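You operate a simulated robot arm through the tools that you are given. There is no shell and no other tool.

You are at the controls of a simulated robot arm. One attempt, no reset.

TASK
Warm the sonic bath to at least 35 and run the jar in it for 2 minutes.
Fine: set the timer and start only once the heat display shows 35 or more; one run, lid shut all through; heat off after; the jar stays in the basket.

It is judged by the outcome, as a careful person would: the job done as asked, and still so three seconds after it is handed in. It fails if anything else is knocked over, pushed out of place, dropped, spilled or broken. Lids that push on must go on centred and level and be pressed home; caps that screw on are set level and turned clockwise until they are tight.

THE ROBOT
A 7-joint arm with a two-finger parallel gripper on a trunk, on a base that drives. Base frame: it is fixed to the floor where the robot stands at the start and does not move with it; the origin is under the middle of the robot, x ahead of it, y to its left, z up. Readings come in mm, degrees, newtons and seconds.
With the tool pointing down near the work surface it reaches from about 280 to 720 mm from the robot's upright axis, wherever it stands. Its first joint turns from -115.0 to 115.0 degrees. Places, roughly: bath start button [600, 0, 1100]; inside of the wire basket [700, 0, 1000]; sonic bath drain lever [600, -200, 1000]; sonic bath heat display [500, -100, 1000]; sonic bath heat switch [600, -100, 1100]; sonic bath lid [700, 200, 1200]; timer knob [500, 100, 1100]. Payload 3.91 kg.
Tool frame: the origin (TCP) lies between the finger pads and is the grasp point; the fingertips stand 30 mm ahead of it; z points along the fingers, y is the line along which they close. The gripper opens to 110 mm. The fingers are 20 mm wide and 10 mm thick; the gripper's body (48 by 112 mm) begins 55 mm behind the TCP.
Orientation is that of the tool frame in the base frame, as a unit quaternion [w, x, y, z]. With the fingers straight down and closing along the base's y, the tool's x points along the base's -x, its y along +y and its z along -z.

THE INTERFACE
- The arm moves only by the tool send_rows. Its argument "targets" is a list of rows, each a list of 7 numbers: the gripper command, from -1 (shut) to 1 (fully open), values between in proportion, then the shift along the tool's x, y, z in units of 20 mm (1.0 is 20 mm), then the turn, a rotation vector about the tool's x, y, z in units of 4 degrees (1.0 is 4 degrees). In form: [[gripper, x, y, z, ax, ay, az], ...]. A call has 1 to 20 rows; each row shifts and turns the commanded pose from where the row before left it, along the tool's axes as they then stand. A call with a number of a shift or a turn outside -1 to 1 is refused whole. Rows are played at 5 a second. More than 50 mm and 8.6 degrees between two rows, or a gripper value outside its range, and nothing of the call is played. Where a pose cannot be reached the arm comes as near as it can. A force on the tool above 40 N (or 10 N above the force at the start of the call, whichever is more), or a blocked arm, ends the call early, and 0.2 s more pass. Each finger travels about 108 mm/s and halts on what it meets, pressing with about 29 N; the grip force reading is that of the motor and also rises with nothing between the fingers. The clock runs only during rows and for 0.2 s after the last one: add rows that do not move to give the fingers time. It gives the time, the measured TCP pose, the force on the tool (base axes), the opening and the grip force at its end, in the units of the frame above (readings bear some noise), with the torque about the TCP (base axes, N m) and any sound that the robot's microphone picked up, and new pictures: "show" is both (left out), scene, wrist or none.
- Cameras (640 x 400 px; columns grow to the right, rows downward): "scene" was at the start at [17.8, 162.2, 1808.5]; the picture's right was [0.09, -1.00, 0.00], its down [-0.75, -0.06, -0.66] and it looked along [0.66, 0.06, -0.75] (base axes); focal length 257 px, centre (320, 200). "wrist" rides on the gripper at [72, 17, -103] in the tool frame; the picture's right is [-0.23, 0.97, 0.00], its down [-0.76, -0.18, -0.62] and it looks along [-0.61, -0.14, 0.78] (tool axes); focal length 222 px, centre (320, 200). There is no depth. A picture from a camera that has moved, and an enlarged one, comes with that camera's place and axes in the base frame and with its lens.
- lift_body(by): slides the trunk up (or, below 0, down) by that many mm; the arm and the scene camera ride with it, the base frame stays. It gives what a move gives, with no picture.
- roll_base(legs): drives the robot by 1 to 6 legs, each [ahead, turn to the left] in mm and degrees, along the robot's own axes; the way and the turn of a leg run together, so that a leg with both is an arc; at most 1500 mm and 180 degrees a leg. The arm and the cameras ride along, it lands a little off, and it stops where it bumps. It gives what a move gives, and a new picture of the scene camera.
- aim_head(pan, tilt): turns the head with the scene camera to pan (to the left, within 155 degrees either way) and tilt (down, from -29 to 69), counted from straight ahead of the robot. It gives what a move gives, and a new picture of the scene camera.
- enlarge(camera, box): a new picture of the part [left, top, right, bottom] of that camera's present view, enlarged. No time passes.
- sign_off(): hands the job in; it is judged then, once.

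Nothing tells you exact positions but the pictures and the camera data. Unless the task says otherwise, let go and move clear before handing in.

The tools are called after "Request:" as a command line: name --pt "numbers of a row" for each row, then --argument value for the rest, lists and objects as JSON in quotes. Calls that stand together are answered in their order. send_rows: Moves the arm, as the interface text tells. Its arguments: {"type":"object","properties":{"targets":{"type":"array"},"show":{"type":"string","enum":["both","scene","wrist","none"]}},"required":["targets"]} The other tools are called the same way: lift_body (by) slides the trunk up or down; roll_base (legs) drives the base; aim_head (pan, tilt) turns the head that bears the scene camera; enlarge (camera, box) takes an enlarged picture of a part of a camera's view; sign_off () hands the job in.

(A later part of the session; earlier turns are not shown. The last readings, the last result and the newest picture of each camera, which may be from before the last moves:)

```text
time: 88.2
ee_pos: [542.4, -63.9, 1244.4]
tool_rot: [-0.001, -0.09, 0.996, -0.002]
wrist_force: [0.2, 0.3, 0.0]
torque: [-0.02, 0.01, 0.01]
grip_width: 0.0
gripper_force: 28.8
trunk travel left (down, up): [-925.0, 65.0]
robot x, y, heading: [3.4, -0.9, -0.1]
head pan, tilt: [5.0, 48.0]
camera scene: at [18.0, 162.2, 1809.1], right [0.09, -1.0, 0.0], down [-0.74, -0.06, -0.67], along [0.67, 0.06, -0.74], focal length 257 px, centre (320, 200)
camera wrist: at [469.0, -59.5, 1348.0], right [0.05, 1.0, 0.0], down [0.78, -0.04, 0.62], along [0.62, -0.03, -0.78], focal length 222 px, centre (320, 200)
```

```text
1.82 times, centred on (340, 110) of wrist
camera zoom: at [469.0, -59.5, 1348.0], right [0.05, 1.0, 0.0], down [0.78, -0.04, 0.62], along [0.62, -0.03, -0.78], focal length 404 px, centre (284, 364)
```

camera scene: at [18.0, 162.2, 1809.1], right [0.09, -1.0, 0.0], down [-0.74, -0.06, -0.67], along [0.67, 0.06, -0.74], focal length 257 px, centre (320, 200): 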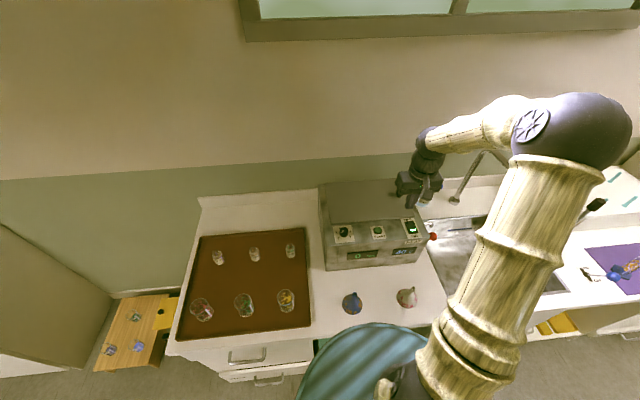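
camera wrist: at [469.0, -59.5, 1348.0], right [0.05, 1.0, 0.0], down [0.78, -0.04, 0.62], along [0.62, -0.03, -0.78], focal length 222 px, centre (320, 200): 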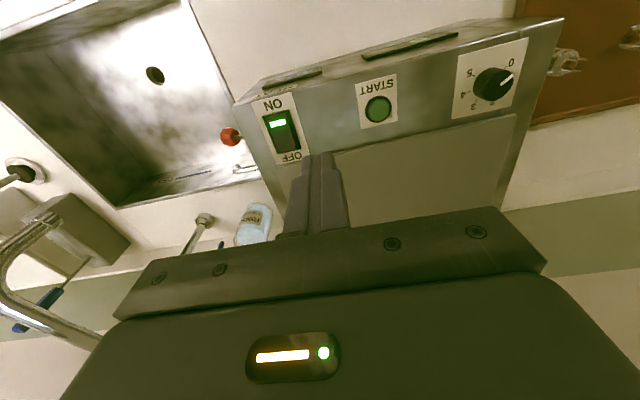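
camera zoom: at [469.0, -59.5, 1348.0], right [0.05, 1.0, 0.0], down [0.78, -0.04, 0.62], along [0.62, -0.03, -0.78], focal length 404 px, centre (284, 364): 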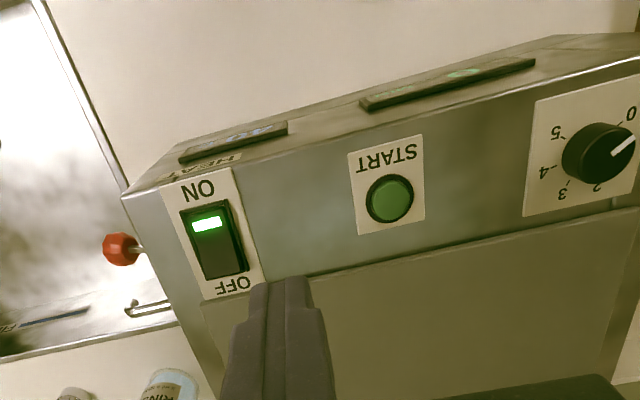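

Request:
send_rows --pt "-1 -0.98 -0.08 0 0 0 0" --pt "-1 -0.98 -0.08 0 0 0 0" --pt "-1 -0.98 -0.08 0.5 0 0 0" --pt "-1 -0.98 -0.08 0.8 0 0 0" --pt "-1 -0.98 -0.08 0.8 0 0 0" --pt "-1 -0.98 -0.08 0.8 0 0 0" --pt "-1 0 0 0.8 0 0 0" --pt "-1 0 0 0.8 0 0 0" --pt "-1 0 0 0.8 0 0 0" --pt "-1 0 0 0.8 0 0 0" --pt "-1 0 0 0.2 0 0 0" --pt "-1 0 0 0.15 0 0 0" --pt "-1 0 0 0.15 0 0 0" --pt "-1 0 0 0.15 0 0 0" --pt "-1 0 0 0.1 0 0 0" --pt "-1 0 0 0.1 0 0 0" --pt "-1 0 0 0.1 0 0 0" --pt "-1 0 0 0.1 0 0 0"

Request:
enlarge --camera "scene" --box '[310, 160, 440, 280]'

```text
time: 92.2
ee_pos: [659.8, -52.5, 1108.8]
tool_rot: [0.004, -0.09, 0.996, -0.003]
wrist_force: [-9.0, 0.7, 18.6]
torque: [0.04, 0.43, 0.05]
grip_width: 0.0
gripper_force: 28.8
trunk travel left (down, up): [-925.0, 65.0]
robot x, y, heading: [-2.3, -1.2, -0.2]
head pan, tilt: [5.0, 48.0]
stopped in row 18: the force on the tool passed its limit at 41 N (the readings are from after the stop); the commanded pose is now the measured one
camera scene: at [13.4, 162.6, 1808.9], right [0.09, -1.0, 0.0], down [-0.74, -0.07, -0.67], along [0.67, 0.06, -0.74], focal length 257 px, centre (320, 200)
camera wrist: at [584.9, -48.5, 1210.9], right [0.05, 1.0, 0.0], down [0.77, -0.03, 0.63], along [0.63, -0.03, -0.78], focal length 222 px, centre (320, 200)
```

scene: 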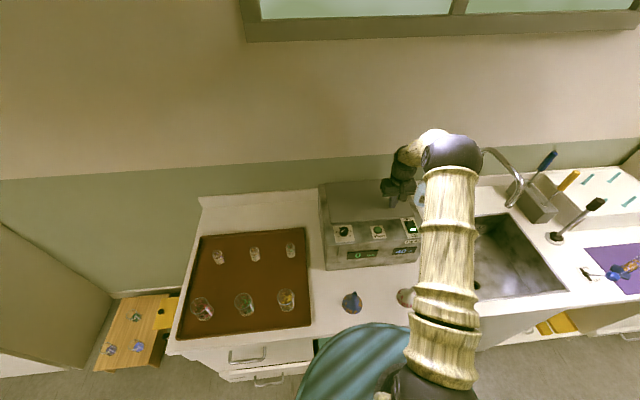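
wrist: 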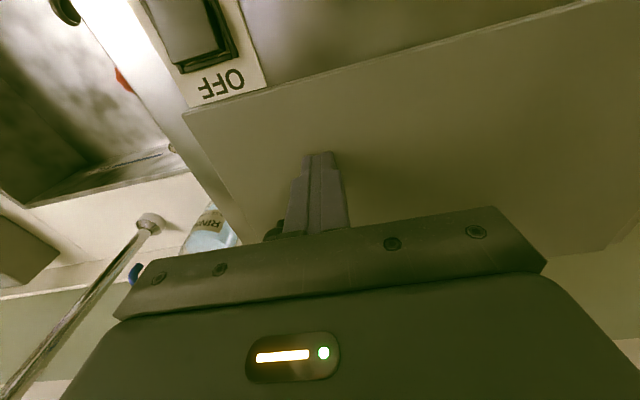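

```text
3.33 times, centred on (375, 220) of scene
camera zoom: at [13.4, 162.6, 1808.9], right [0.09, -1.0, 0.0], down [-0.74, -0.07, -0.67], along [0.67, 0.06, -0.74], focal length 856 px, centre (137, 133)
```

zoom: 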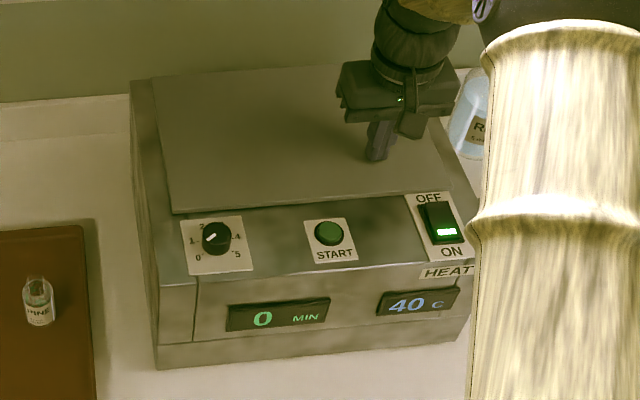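

The lid is firmly shut, with its top at z 1079 and solid contact under the fingers. Next is the timer knob. The display shows 40 °C, so it's safe to set it, and I'll go above it for a close look.

Request:
send_rows --pt "-1 0 0 -0.9 0 0 0" --pt "-1 0 0 -0.9 0 0 0" --pt "-1 0 0 -0.9 0 0 0" --pt "-1 0 0 -0.9 0 0 0" --pt "-1 0 0 -0.9 0 0 0" --pt "-1 0.47 0.99 0 0 0 0" --pt "-1 0.47 0.99 0 0 0 0" --pt "-1 0.47 0.99 0 0 0 0" --pt "-1 0.47 0.99 0 0 0 0" --pt "-1 0.47 0.99 0 0 0 0" --pt "-1 0.47 0.99 0 0 0 0" --pt "-1 0.47 0.99 0 0 0 0" --pt "-1 0.47 0.99 0 0 0 0" --pt "-1 0.47 0.99 0 0 0 0" --pt "-1 0.47 0.99 0 0 0 0" --pt "0.2 0 0 0 0 0 0" --pt "0.2 0 0 0 0 0 0" --pt "0.2 0 0 0 0 0 0"

Request:
enlarge --camera "wrist" --box '[240, 40, 400, 160]'

```text
time: 96.0
ee_pos: [535.1, 124.1, 1192.9]
tool_rot: [0.004, -0.09, 0.996, -0.002]
wrist_force: [0.4, -0.4, 0.3]
torque: [0.05, -0.02, 0.03]
grip_width: 66.2
gripper_force: 0.0
trunk travel left (down, up): [-925.0, 65.0]
robot x, y, heading: [2.6, 3.0, -0.2]
head pan, tilt: [5.0, 48.0]
camera scene: at [18.3, 162.1, 1809.1], right [0.09, -1.0, 0.0], down [-0.74, -0.06, -0.67], along [0.67, 0.06, -0.74], focal length 257 px, centre (320, 200)
camera wrist: at [459.4, 128.0, 1295.5], right [0.05, 1.0, 0.0], down [0.78, -0.04, 0.63], along [0.63, -0.03, -0.78], focal length 222 px, centre (320, 200)
```

scene: 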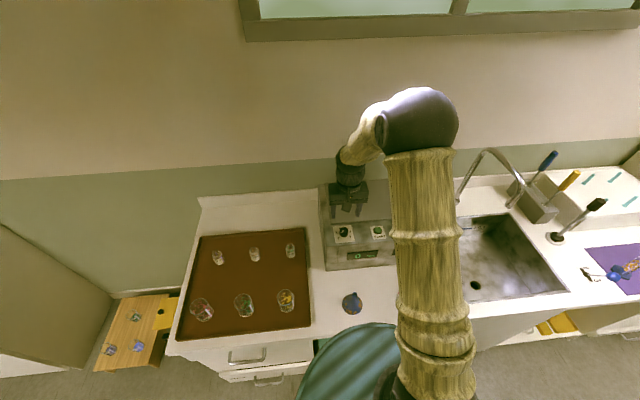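
wrist: 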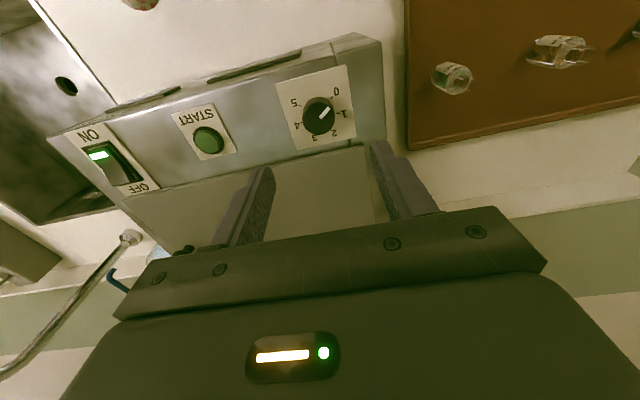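

```text
3.33 times, centred on (320, 100) of wrist
camera zoom: at [459.4, 128.0, 1295.5], right [0.05, 1.0, 0.0], down [0.78, -0.04, 0.63], along [0.63, -0.03, -0.78], focal length 740 px, centre (320, 533)
```

zoom: 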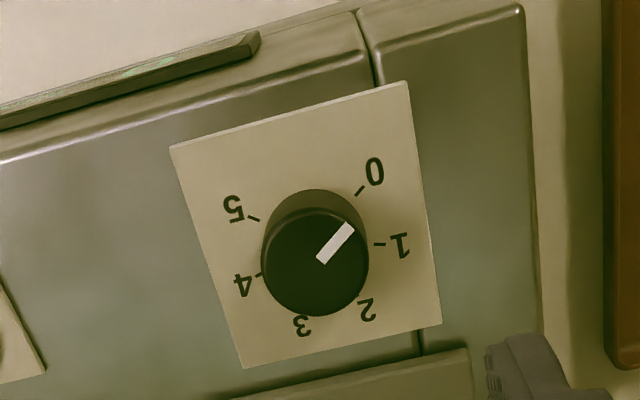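

The pointer is at 0 and the marks are about 50° per minute clockwise, so setting 2 is a 100° clockwise turn. The knob is centred near (529, 123.5). I'll pre-turn the gripper counter-clockwise and move down over it.

Request:
send_rows --pt "0.2 0.3 0.03 0 0 0 0" --pt "0.2 0 0 0 0 0 -1" --pt "0.2 0 0 0 0 0 -1" --pt "0.2 0 0 0 0 0 -1" --pt "0.2 0 0 0 0 0 -1" --pt "0.2 0 0 0 0 0 -1" --pt "0.2 0 0 0 0 0 -1" --pt "0.2 0 0 0 0 0 -1" --pt "0.2 0 0 0 0 0 -1" --pt "0.2 0 0 0 0 0 -1" --pt "0.2 0 0 0 0 0 -1" --pt "0.2 0 0 0 0 0 -1" --pt "0.2 0 0 0 0 0 -1" --pt "0.2 0 0 0 0 0 -1" --pt "0.2 0 0 0 0 0 -1" --pt "0.2 0 0 0 0 0 -1" --pt "0.2 0 0 0.8 0 0 0" --pt "0.2 0 0 0.8 0 0 0" --pt "0.2 0 0 0.8 0 0 0" --pt "0.2 0 0 0 0 0 0" --show "wrist"

Request:
enlarge --camera "wrist" --box '[220, 60, 420, 220]'

```text
time: 100.2
ee_pos: [528.8, 125.8, 1145.5]
tool_rot: [0.002, -0.576, 0.817, -0.005]
wrist_force: [0.1, 0.2, -0.3]
torque: [0.02, -0.02, -0.02]
grip_width: 66.0
gripper_force: 0.1
trunk travel left (down, up): [-925.0, 65.0]
robot x, y, heading: [-1.9, 2.3, -0.1]
head pan, tilt: [5.0, 48.0]
camera wrist: at [487.1, 62.7, 1248.4], right [-0.84, 0.54, -0.01], down [0.42, 0.66, 0.62], along [0.34, 0.52, -0.78], focal length 222 px, centre (320, 200)
```

wrist: 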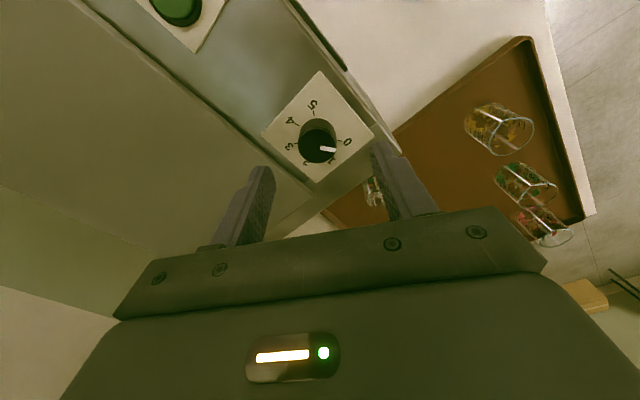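

```text
2.50 times, centred on (320, 140) of wrist
camera zoom: at [487.1, 62.7, 1248.4], right [-0.84, 0.54, -0.01], down [0.42, 0.66, 0.62], along [0.34, 0.52, -0.78], focal length 555 px, centre (320, 350)
```

zoom: 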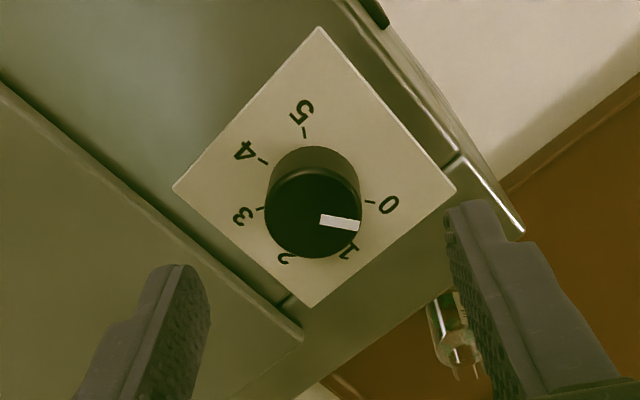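

Request:
send_rows --pt "0.2 0.05 0 0.65 0 0 0" --pt "0.2 0 0 0.65 0 0 0" --pt "0.2 0 0 0.6 0 0 0" --pt "0.2 0 0 0 0 0 0" --pt "-0.7 0 0 0 0 0 0" --pt "-0.7 0 0 0 0 0 0" --pt "-0.7 0 0 0 0 0 0" --show "wrist"

Request:
enlarge --camera "wrist" --box '[220, 60, 420, 220]'

```text
time: 101.8
ee_pos: [530.6, 124.4, 1108.3]
tool_rot: [0.002, -0.575, 0.818, -0.005]
wrist_force: [1.6, -1.5, 0.6]
torque: [0.16, 0.37, 0.02]
grip_width: 29.6
gripper_force: 45.2
trunk travel left (down, up): [-925.0, 65.0]
robot x, y, heading: [0.4, -3.2, 0.2]
head pan, tilt: [5.0, 48.0]
camera wrist: at [489.2, 62.0, 1210.4], right [-0.84, 0.54, -0.01], down [0.42, 0.66, 0.62], along [0.34, 0.52, -0.78], focal length 222 px, centre (320, 200)
```

wrist: 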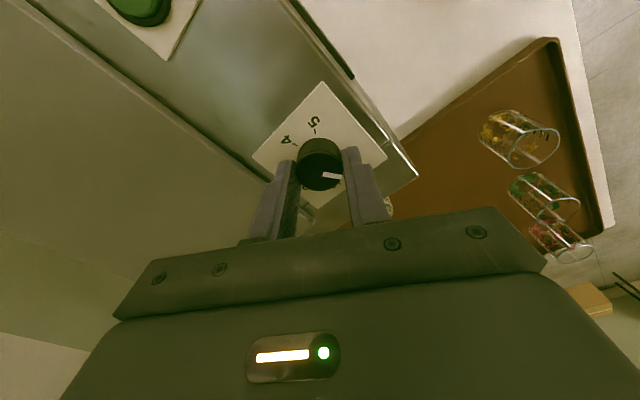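

```text
2.50 times, centred on (320, 140) of wrist
camera zoom: at [489.2, 62.0, 1210.4], right [-0.84, 0.54, -0.01], down [0.42, 0.66, 0.62], along [0.34, 0.52, -0.78], focal length 555 px, centre (320, 350)
```

zoom: 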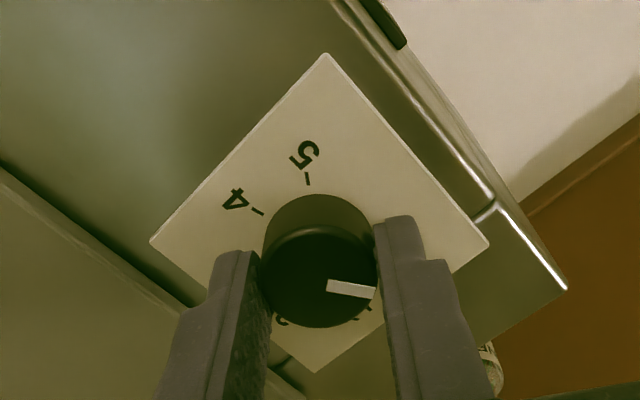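

The knob is gripped. I'll turn it clockwise about 50° first and check the display.

Request:
send_rows --pt "-0.7 0 0 0 0 0 1" --pt "-0.7 0 0 0 0 0 1" --pt "-0.7 0 0 0 0 0 1" --pt "-0.7 0 0 0 0 0 1" --pt "-0.7 0 0 0 0 0 1" --pt "-0.7 0 0 0 0 0 1" --pt "-0.7 0 0 0 0 0 1" --pt "-0.7 0 0 0 0 0 1" --pt "-0.7 0 0 0 0 0 1" --pt "-0.7 0 0 0 0 0 1" --pt "-0.7 0 0 0 0 0 1" --pt "-0.7 0 0 0 0 0 1" --pt "-0.7 0 0 0 0 0 0"

Request:
enlarge --camera "scene" --box '[320, 200, 440, 275]'

Request:
enlarge --camera "wrist" --box '[220, 60, 420, 220]'

```text
time: 104.6
ee_pos: [530.8, 122.7, 1107.6]
tool_rot: [0.004, -0.193, 0.981, -0.003]
wrist_force: [20.5, -3.6, 10.0]
torque: [-0.04, 0.24, -0.02]
grip_width: 29.8
gripper_force: 44.8
trunk travel left (down, up): [-925.0, 65.0]
robot x, y, heading: [1.3, -0.3, -0.1]
head pan, tilt: [5.0, 48.0]
camera scene: at [21.6, 161.4, 1809.2], right [0.09, -1.0, 0.0], down [-0.74, -0.06, -0.67], along [0.67, 0.06, -0.74], focal length 257 px, centre (320, 200)
camera wrist: at [456.7, 111.6, 1209.8], right [-0.16, 0.99, -0.01], down [0.77, 0.13, 0.63], along [0.62, 0.1, -0.78], focal length 222 px, centre (320, 200)
```

scene: 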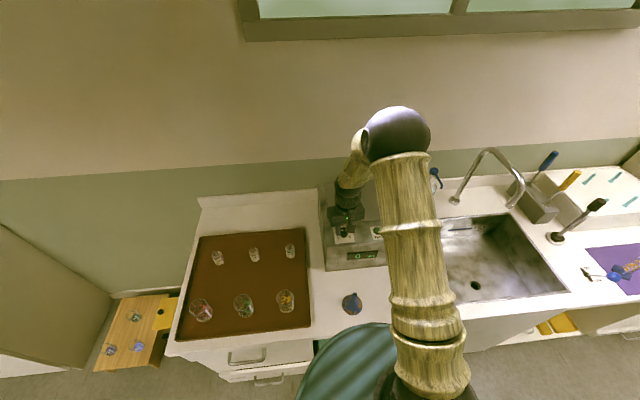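
wrist: 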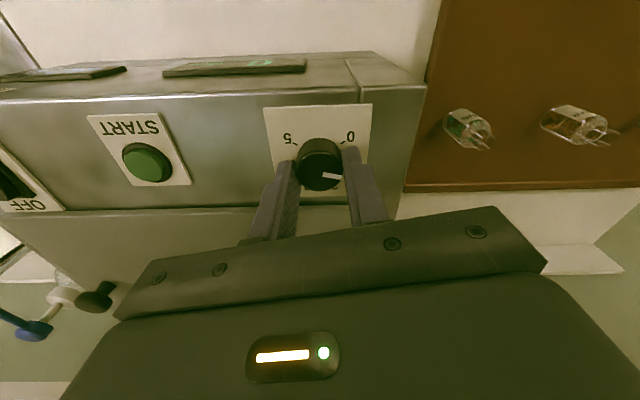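

```text
5.33 times, centred on (380, 238) of scene
camera zoom: at [21.6, 161.4, 1809.2], right [0.09, -1.0, 0.0], down [-0.74, -0.06, -0.67], along [0.67, 0.06, -0.74], focal length 1369 px, centre (0, 0)
```

zoom: 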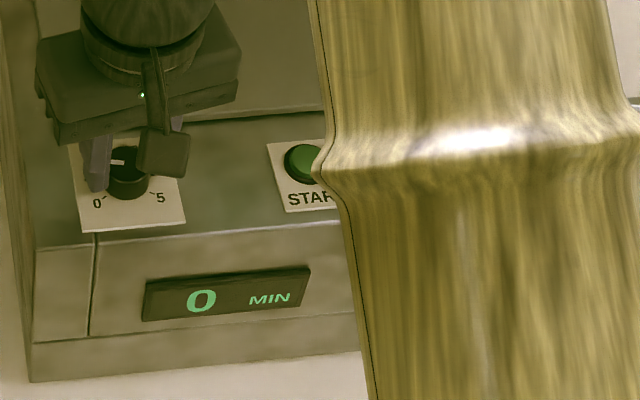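

```text
2.50 times, centred on (320, 140) of wrist
camera zoom: at [456.7, 111.6, 1209.8], right [-0.16, 0.99, -0.01], down [0.77, 0.13, 0.63], along [0.62, 0.1, -0.78], focal length 555 px, centre (320, 350)
```

zoom: 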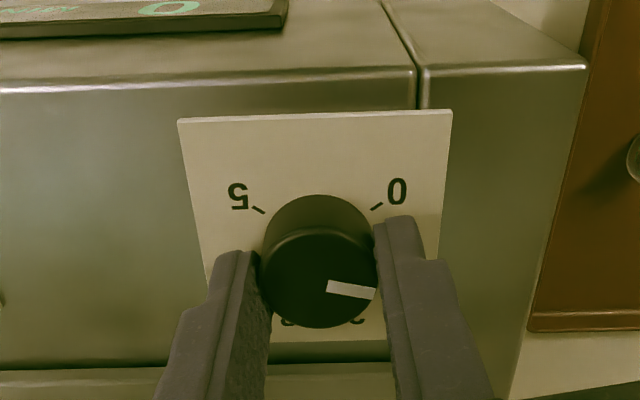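

Request:
send_rows --pt "-0.7 0 0 0 0 0 1" --pt "-0.7 0 0 0 0 0 1" --pt "-0.7 0 0 0 0 0 1" --pt "-0.7 0 0 0 0 0 1" --pt "-0.7 0 0 0 0 0 0"

Request:
enlarge --camera "scene" --box '[320, 200, 440, 275]'

Request:
enlarge --camera "wrist" --box '[220, 60, 420, 220]'

```text
time: 105.8
ee_pos: [531.6, 122.7, 1107.6]
tool_rot: [0.003, -0.054, 0.999, -0.002]
wrist_force: [22.0, -8.5, 11.2]
torque: [0.02, -0.16, 0.02]
grip_width: 29.4
gripper_force: 45.0
trunk travel left (down, up): [-925.0, 65.0]
robot x, y, heading: [-2.9, -0.1, -0.1]
head pan, tilt: [5.0, 48.0]
camera scene: at [21.4, 160.3, 1809.3], right [0.09, -1.0, 0.0], down [-0.74, -0.06, -0.67], along [0.67, 0.06, -0.74], focal length 257 px, centre (320, 200)
camera wrist: at [456.5, 131.9, 1209.8], right [0.12, 0.99, 0.0], down [0.77, -0.09, 0.63], along [0.62, -0.08, -0.78], focal length 222 px, centre (320, 200)
```

scene: 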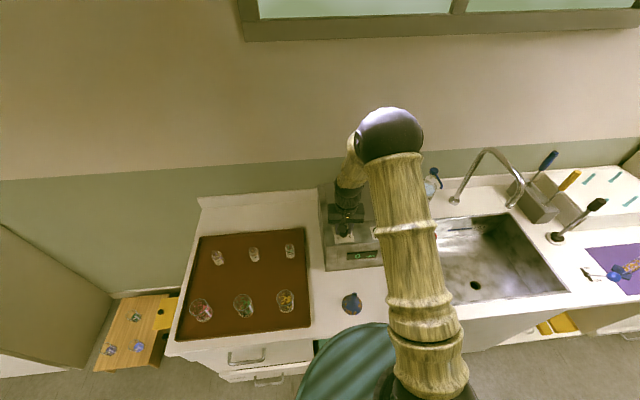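
wrist: 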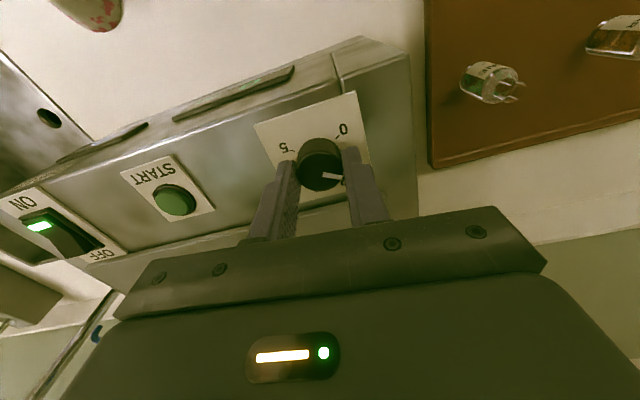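

```text
5.33 times, centred on (380, 238) of scene
camera zoom: at [21.4, 160.3, 1809.3], right [0.09, -1.0, 0.0], down [-0.74, -0.06, -0.67], along [0.67, 0.06, -0.74], focal length 1369 px, centre (0, 0)
```

zoom: 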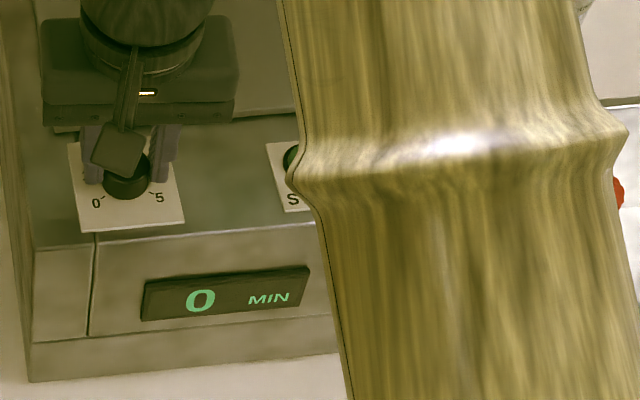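

```text
2.50 times, centred on (320, 140) of wrist
camera zoom: at [456.5, 131.9, 1209.8], right [0.12, 0.99, 0.0], down [0.77, -0.09, 0.63], along [0.62, -0.08, -0.78], focal length 555 px, centre (320, 350)
```

zoom: 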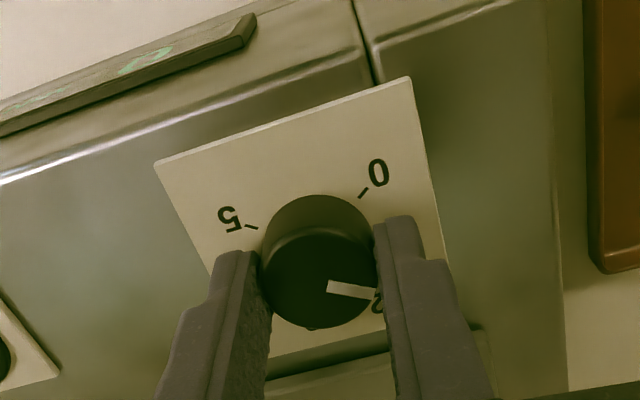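

Request:
send_rows --pt "-0.7 -0.05 0 0 0 0 1" --pt "-0.7 0 0 0 0 0 1" --pt "-0.7 0 0 0 0 0 1" --pt "-0.7 0 0 0 0 0 1" --pt "-0.7 0 0 0 0 0 1" --pt "-0.7 0 0 0 0 0 1" --pt "-0.7 0 0 0 0 0 1" --pt "-0.7 0 0 0 0 0 1" --pt "-0.7 0 0 0 0 0 1" --pt "-0.7 0 0 0 0 0 0"

Request:
enlarge --camera "scene" --box '[320, 200, 440, 275]'

Request:
enlarge --camera "wrist" --box '[220, 60, 420, 220]'

```text
time: 108.0
ee_pos: [531.8, 122.0, 1107.5]
tool_rot: [0.005, 0.256, 0.967, -0.001]
wrist_force: [14.3, -11.1, 11.3]
torque: [-0.91, -0.86, 0.01]
grip_width: 29.7
gripper_force: 44.9
trunk travel left (down, up): [-925.0, 65.0]
robot x, y, heading: [4.0, 0.6, 0.1]
head pan, tilt: [5.0, 48.0]
camera scene: at [19.7, 159.7, 1809.3], right [0.09, -1.0, 0.0], down [-0.74, -0.06, -0.67], along [0.67, 0.06, -0.74], focal length 257 px, centre (320, 200)
camera wrist: at [475.7, 172.7, 1209.7], right [0.68, 0.73, 0.0], down [0.57, -0.53, 0.63], along [0.46, -0.43, -0.78], focal length 222 px, centre (320, 200)
```

scene: 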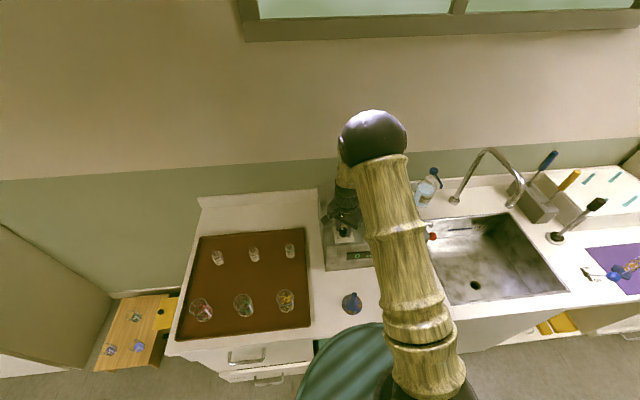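
wrist: 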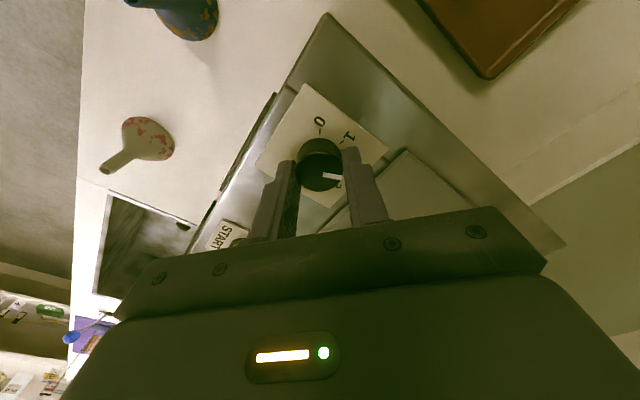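

```text
5.33 times, centred on (380, 238) of scene
camera zoom: at [19.7, 159.7, 1809.3], right [0.09, -1.0, 0.0], down [-0.74, -0.06, -0.67], along [0.67, 0.06, -0.74], focal length 1369 px, centre (0, 0)
```

zoom: 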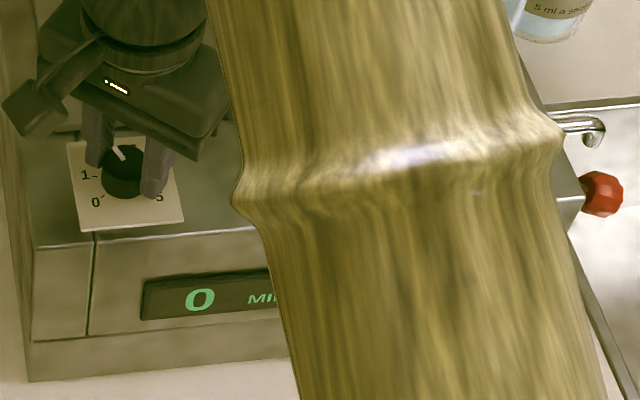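

```text
2.50 times, centred on (320, 140) of wrist
camera zoom: at [475.7, 172.7, 1209.7], right [0.68, 0.73, 0.0], down [0.57, -0.53, 0.63], along [0.46, -0.43, -0.78], focal length 555 px, centre (320, 350)
```

zoom: 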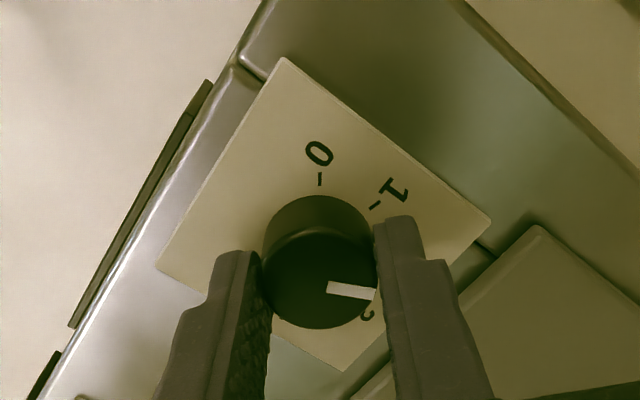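

The knob has turned 100°, and the display probably only counts once the run starts. I'll release, rise and check the pointer.

Request:
send_rows --pt "-0.2 0 0 0 0 0 0" --pt "0.2 0 0 0 0 0 0" --pt "0.2 0 0 -0.5 0 0 0" --pt "0.2 0 0 -0.9 0 0 0" --pt "0.2 0 0 -0.9 0 0 0" --pt "0.2 0 0 -0.9 0 0 0" --pt "0.2 0 0 -0.9 0 0 0" --pt "0.2 0 0 0 0 0 -1" --pt "0.2 0 0 0 0 0 -1" --pt "0.2 0 0 0 0 0 -1" --pt "0.2 0 0 0 0 0 -1" --pt "0.2 0 0 0 0 0 -1" --pt "0.2 0 0 0 0 0 -1" --pt "0.2 0 0 0 0 0 -1" --pt "0.2 0 0 0 0 0 -1" --pt "0.2 0 0 0 0 0 -1" --pt "0.2 0 0 0 0 0 -1" --pt "0.2 0 0 0 0 0 0"

Request:
enlarge --camera "wrist" --box '[240, 40, 400, 160]'

Request:
enlarge --camera "scene" --box '[320, 200, 440, 275]'

```text
time: 111.8
ee_pos: [527.8, 124.8, 1189.3]
tool_rot: [0.003, -0.091, 0.996, -0.002]
wrist_force: [0.1, -0.8, 0.0]
torque: [0.0, 0.02, -0.03]
grip_width: 65.9
gripper_force: 0.0
trunk travel left (down, up): [-925.0, 65.0]
robot x, y, heading: [0.3, -2.8, 0.1]
head pan, tilt: [5.0, 48.0]
camera scene: at [18.0, 162.4, 1809.1], right [0.09, -1.0, 0.0], down [-0.74, -0.06, -0.67], along [0.67, 0.06, -0.74], focal length 257 px, centre (320, 200)
camera wrist: at [453.9, 127.9, 1291.7], right [0.05, 1.0, 0.0], down [0.78, -0.03, 0.63], along [0.63, -0.03, -0.78], focal length 222 px, centre (320, 200)
```

scene: 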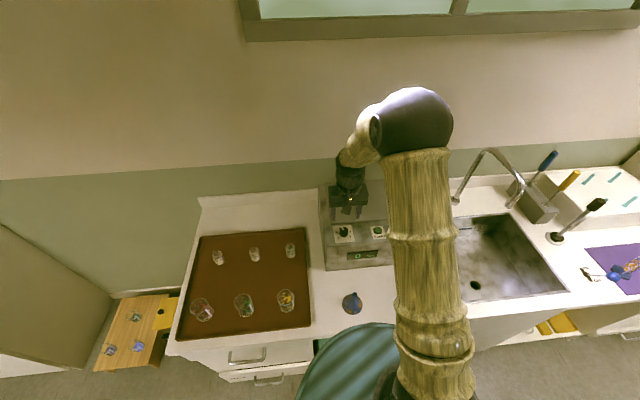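
wrist: 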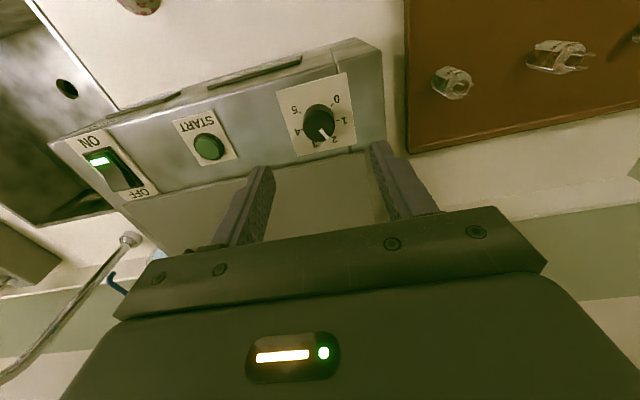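

```text
3.33 times, centred on (320, 100) of wrist
camera zoom: at [453.9, 127.9, 1291.7], right [0.05, 1.0, 0.0], down [0.78, -0.03, 0.63], along [0.63, -0.03, -0.78], focal length 740 px, centre (320, 533)
```

zoom: 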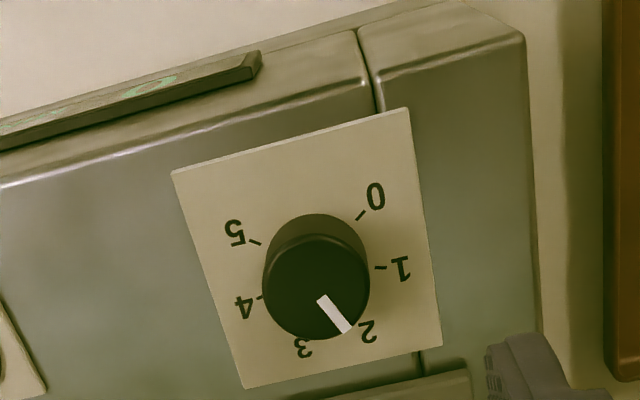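

```text
5.33 times, centred on (380, 238) of scene
camera zoom: at [18.0, 162.4, 1809.1], right [0.09, -1.0, 0.0], down [-0.74, -0.06, -0.67], along [0.67, 0.06, -0.74], focal length 1369 px, centre (0, 0)
```

zoom: 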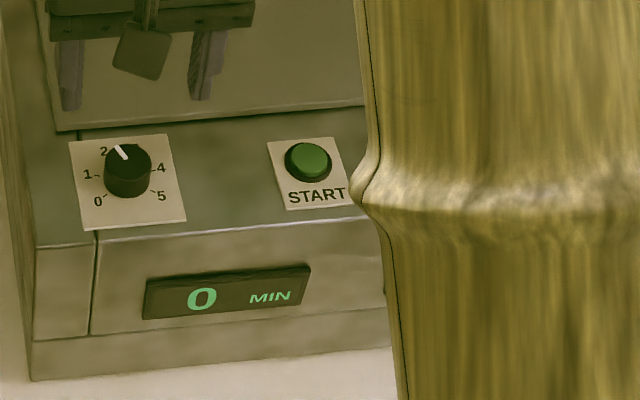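

The pointer is on 2. I'll move above START with the fingers closed and recheck the heat display.

Request:
send_rows --pt "-1 -0.03 -1 0 0 0 0" --pt "-1 -0.03 -1 0 0 0 0" --pt "-1 -0.03 -1 0 0 0 0" --pt "-1 -0.03 -1 0 0 0 0" --pt "-1 -0.03 -1 0 0 0 0" --pt "-1 -0.03 -1 0 0 0 0" --pt "-1 0 0 0.8 0 0 0" --pt "-1 0 0 0.8 0 0 0" --pt "-1 0 0 0 0 0 0"

Request:
enlarge --camera "wrist" --box '[220, 40, 420, 190]'

Request:
enlarge --camera "wrist" --box '[100, 40, 300, 190]'

```text
time: 113.8
ee_pos: [554.7, 8.2, 1157.3]
tool_rot: [0.004, -0.09, 0.996, -0.002]
wrist_force: [0.2, 0.9, -0.3]
torque: [0.02, 0.05, -0.01]
grip_width: 0.2
gripper_force: 29.4
trunk travel left (down, up): [-925.0, 65.0]
robot x, y, heading: [-1.2, 2.7, -0.1]
head pan, tilt: [5.0, 48.0]
camera scene: at [17.9, 162.5, 1809.1], right [0.09, -1.0, 0.0], down [-0.74, -0.06, -0.67], along [0.67, 0.06, -0.74], focal length 257 px, centre (320, 200)
camera wrist: at [478.8, 11.1, 1260.1], right [0.05, 1.0, 0.0], down [0.78, -0.04, 0.63], along [0.63, -0.03, -0.78], focal length 222 px, centre (320, 200)
```

scene: 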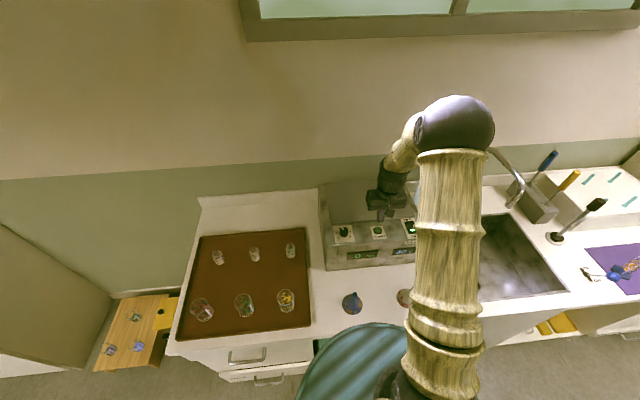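
wrist: 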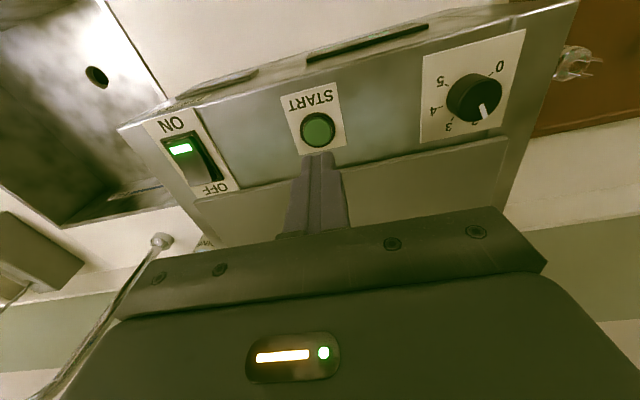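

```text
2.67 times, centred on (320, 115) of wrist
camera zoom: at [478.8, 11.1, 1260.1], right [0.05, 1.0, 0.0], down [0.78, -0.04, 0.63], along [0.63, -0.03, -0.78], focal length 592 px, centre (320, 427)
```

zoom: 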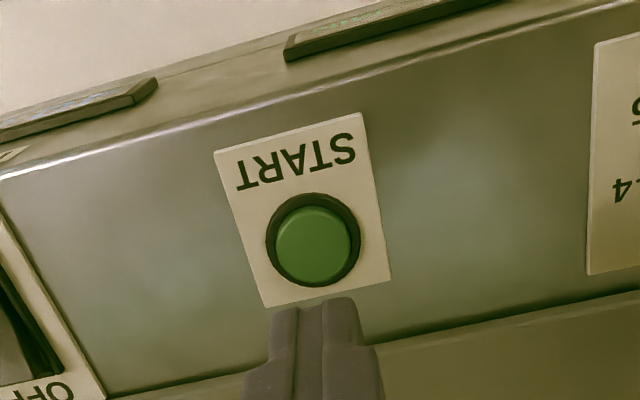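

```text
2.67 times, centred on (200, 115) of wrist
camera zoom: at [478.8, 11.1, 1260.1], right [0.05, 1.0, 0.0], down [0.78, -0.04, 0.63], along [0.63, -0.03, -0.78], focal length 592 px, centre (640, 427)
```

zoom: 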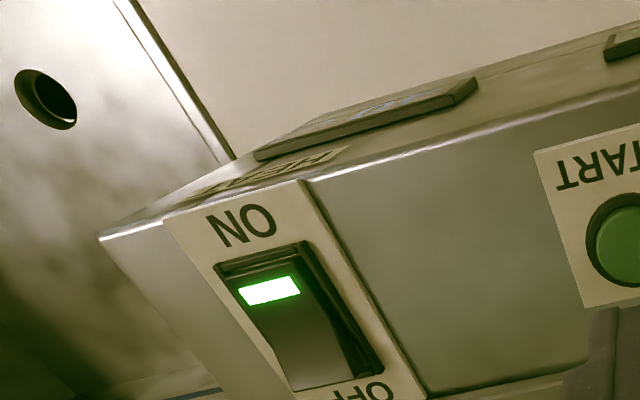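

Request:
enlarge --camera "scene" --box '[320, 200, 440, 275]'

Request:
send_rows --pt "-1 0.24 -0.09 0.5 0 0 0" --pt "-1 0 0 0.5 0 0 0" --pt "-1 0 0 0.3 0 0 0" --pt "-1 0 0 0 0 0 0"

Request:
enlarge --camera "wrist" --box '[220, 60, 420, 210]'

```text
5.33 times, centred on (380, 238) of scene
camera zoom: at [17.9, 162.5, 1809.1], right [0.09, -1.0, 0.0], down [-0.74, -0.06, -0.67], along [0.67, 0.06, -0.74], focal length 1369 px, centre (0, 0)
```

zoom: 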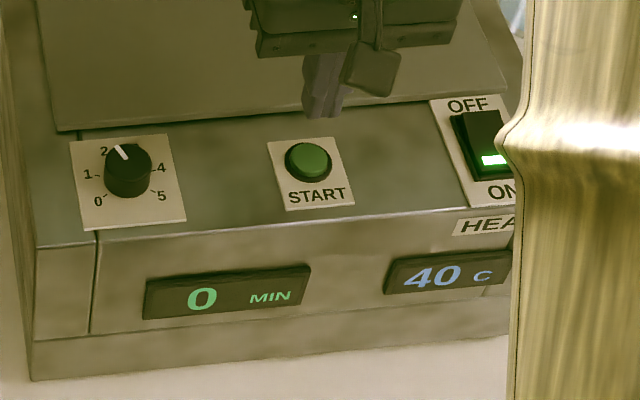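

```text
time: 114.8
ee_pos: [550.6, 4.2, 1131.6]
tool_rot: [0.004, -0.09, 0.996, -0.003]
wrist_force: [0.6, 0.3, 0.0]
torque: [0.01, 0.03, 0.05]
grip_width: 0.1
gripper_force: 28.4
trunk travel left (down, up): [-925.0, 65.0]
robot x, y, heading: [3.9, 2.1, 0.2]
head pan, tilt: [5.0, 48.0]
camera scene: at [18.0, 162.3, 1809.1], right [0.09, -1.0, 0.0], down [-0.74, -0.06, -0.67], along [0.67, 0.06, -0.74], focal length 257 px, centre (320, 200)
camera wrist: at [475.5, 8.9, 1234.3], right [0.05, 1.0, 0.0], down [0.78, -0.04, 0.63], along [0.63, -0.03, -0.78], focal length 222 px, centre (320, 200)
```

scene: 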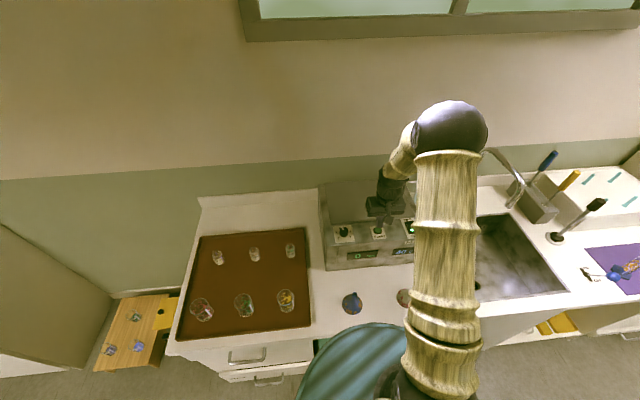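
wrist: 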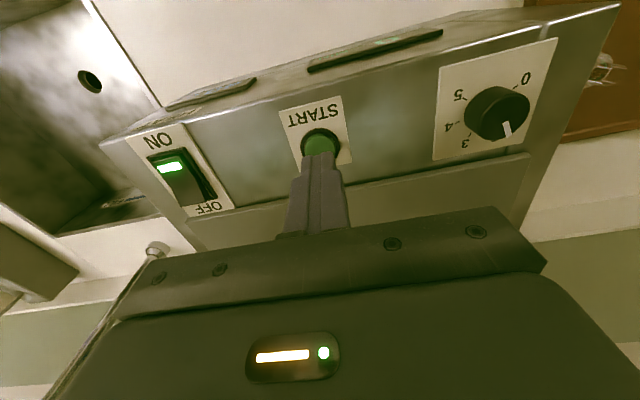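

```text
2.67 times, centred on (320, 135) of wrist
camera zoom: at [475.5, 8.9, 1234.3], right [0.05, 1.0, 0.0], down [0.78, -0.04, 0.63], along [0.63, -0.03, -0.78], focal length 592 px, centre (320, 373)
```

zoom: 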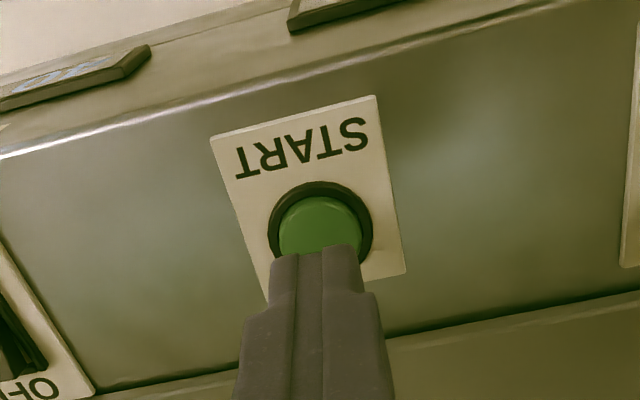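

Heat reads 40 °C, the timer knob is at 2 and the lid is shut. Pressing START once.

Request:
send_rows --pt "-1 0 0.05 0.5 0 0 0" --pt "-1 0 0 0.4 0 0 0" --pt "-1 0 0 0.15 0 0 0" --pt "-1 0 0 0.1 0 0 0" --pt "-1 0 0 0.1 0 0 0" --pt "-1 0 0 0.1 0 0 0" --pt "-1 0 0 0.1 0 0 0"

Request:
enlarge --camera "scene" --box '[320, 200, 440, 275]'

```text
time: 116.4
ee_pos: [550.6, 4.1, 1104.6]
tool_rot: [0.005, -0.089, 0.996, -0.003]
wrist_force: [2.7, 0.3, 11.1]
torque: [0.02, -0.04, 0.0]
grip_width: 0.0
gripper_force: 29.1
trunk travel left (down, up): [-925.0, 65.0]
robot x, y, heading: [1.0, -0.8, 0.0]
head pan, tilt: [5.0, 48.0]
heard: click
camera scene: at [17.3, 162.5, 1809.2], right [0.09, -1.0, 0.0], down [-0.74, -0.06, -0.67], along [0.67, 0.06, -0.74], focal length 257 px, centre (320, 200)
camera wrist: at [475.0, 9.1, 1206.9], right [0.05, 1.0, 0.0], down [0.77, -0.04, 0.63], along [0.63, -0.03, -0.78], focal length 222 px, centre (320, 200)
```

scene: 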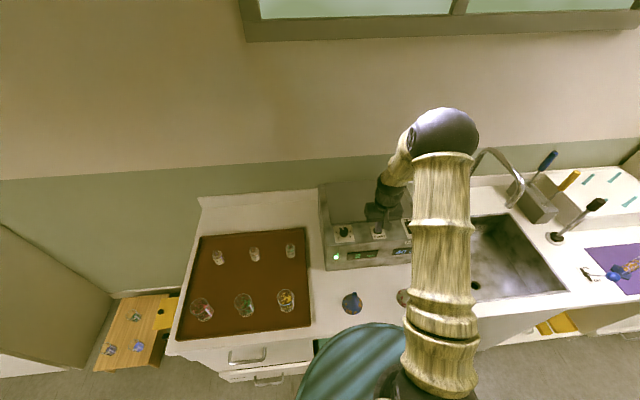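
wrist: 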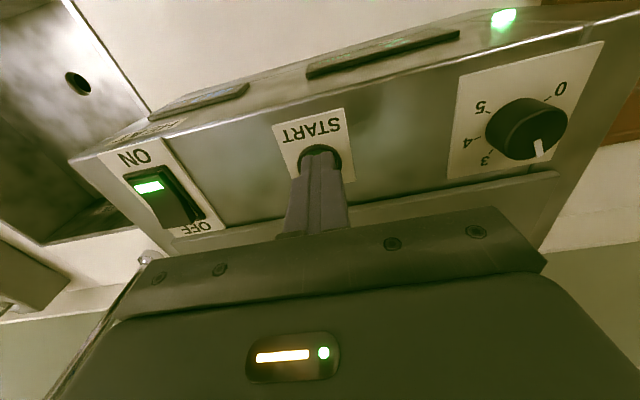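

```text
5.33 times, centred on (380, 238) of scene
camera zoom: at [17.3, 162.5, 1809.2], right [0.09, -1.0, 0.0], down [-0.74, -0.06, -0.67], along [0.67, 0.06, -0.74], focal length 1369 px, centre (0, 0)
```

zoom: 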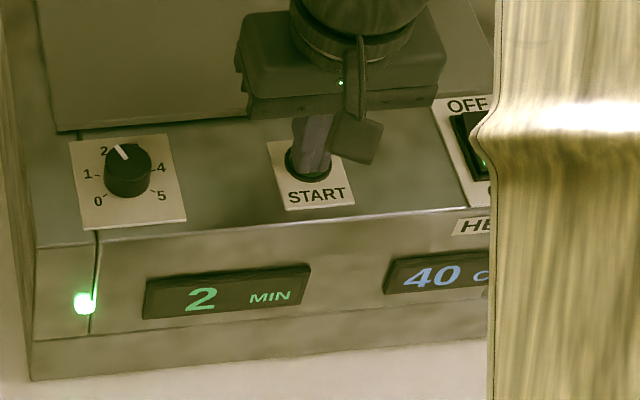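

The run has started: 2 MIN on the display and the green lamp lit. I'll lift off and park clear while it runs.

Request:
send_rows --pt "-1 0 0 -0.6 0 0 0" --pt "-1 0 0 -0.9 0 0 0" --pt "-1 0 0 -0.9 0 0 0" --pt "-1 0 0 -0.9 0 0 0" --pt "-1 0 0 -0.9 0 0 0" --pt "-1 0 0 -0.9 0 0 0" --pt "-1 -0.35 -0.97 0 0 0 0" --pt "-1 -0.35 -0.97 0 0 0 0" --pt "-1 -0.35 -0.97 0 0 0 0" --pt "-1 -0.35 -0.97 0 0 0 0" --pt "-1 -0.35 -0.97 0 0 0 0" --pt "-1 -0.35 -0.97 0 0 0 0" --pt "-1 0 0 0 0 0 0"

Request:
enlarge --camera "scene" --box '[310, 160, 440, 280]'

Request:
enlarge --camera "wrist" --box '[220, 40, 420, 190]'

```text
time: 119.2
ee_pos: [611.4, -101.3, 1207.6]
tool_rot: [0.004, -0.09, 0.996, -0.003]
wrist_force: [-0.3, 0.0, 0.1]
torque: [-0.01, -0.03, -0.01]
grip_width: 0.0
gripper_force: 29.2
trunk travel left (down, up): [-925.0, 65.0]
robot x, y, heading: [2.5, -2.4, -0.2]
head pan, tilt: [5.0, 48.0]
camera scene: at [17.7, 162.8, 1809.0], right [0.09, -1.0, 0.0], down [-0.74, -0.07, -0.67], along [0.67, 0.06, -0.74], focal length 257 px, centre (320, 200)
camera wrist: at [536.5, -97.6, 1309.5], right [0.05, 1.0, 0.0], down [0.78, -0.04, 0.63], along [0.63, -0.03, -0.78], focal length 222 px, centre (320, 200)
```

scene: 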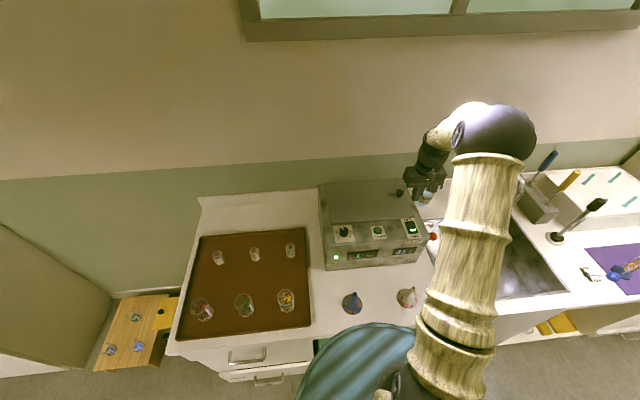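
wrist: 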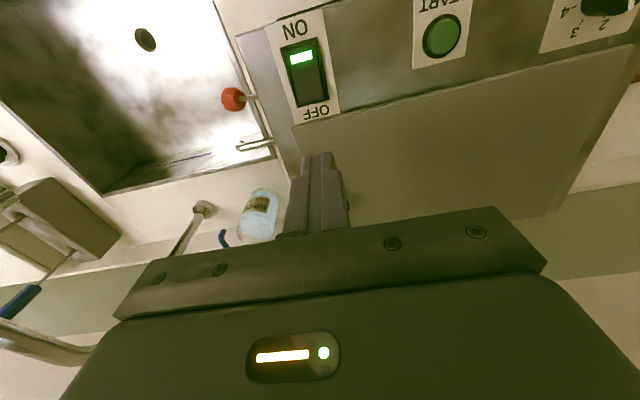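

```text
3.33 times, centred on (375, 220) of scene
camera zoom: at [17.7, 162.8, 1809.0], right [0.09, -1.0, 0.0], down [-0.74, -0.07, -0.67], along [0.67, 0.06, -0.74], focal length 856 px, centre (137, 133)
```

zoom: 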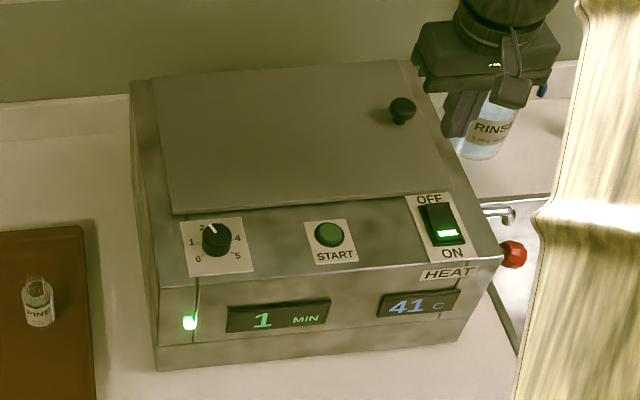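

```text
2.67 times, centred on (320, 115) of wrist
camera zoom: at [536.5, -97.6, 1309.5], right [0.05, 1.0, 0.0], down [0.78, -0.04, 0.63], along [0.63, -0.03, -0.78], focal length 592 px, centre (320, 427)
```

zoom: 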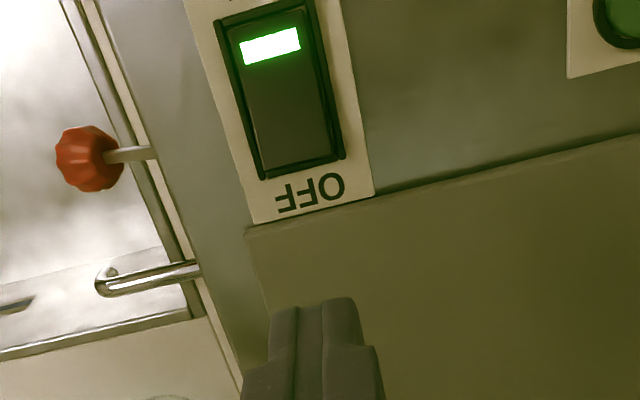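

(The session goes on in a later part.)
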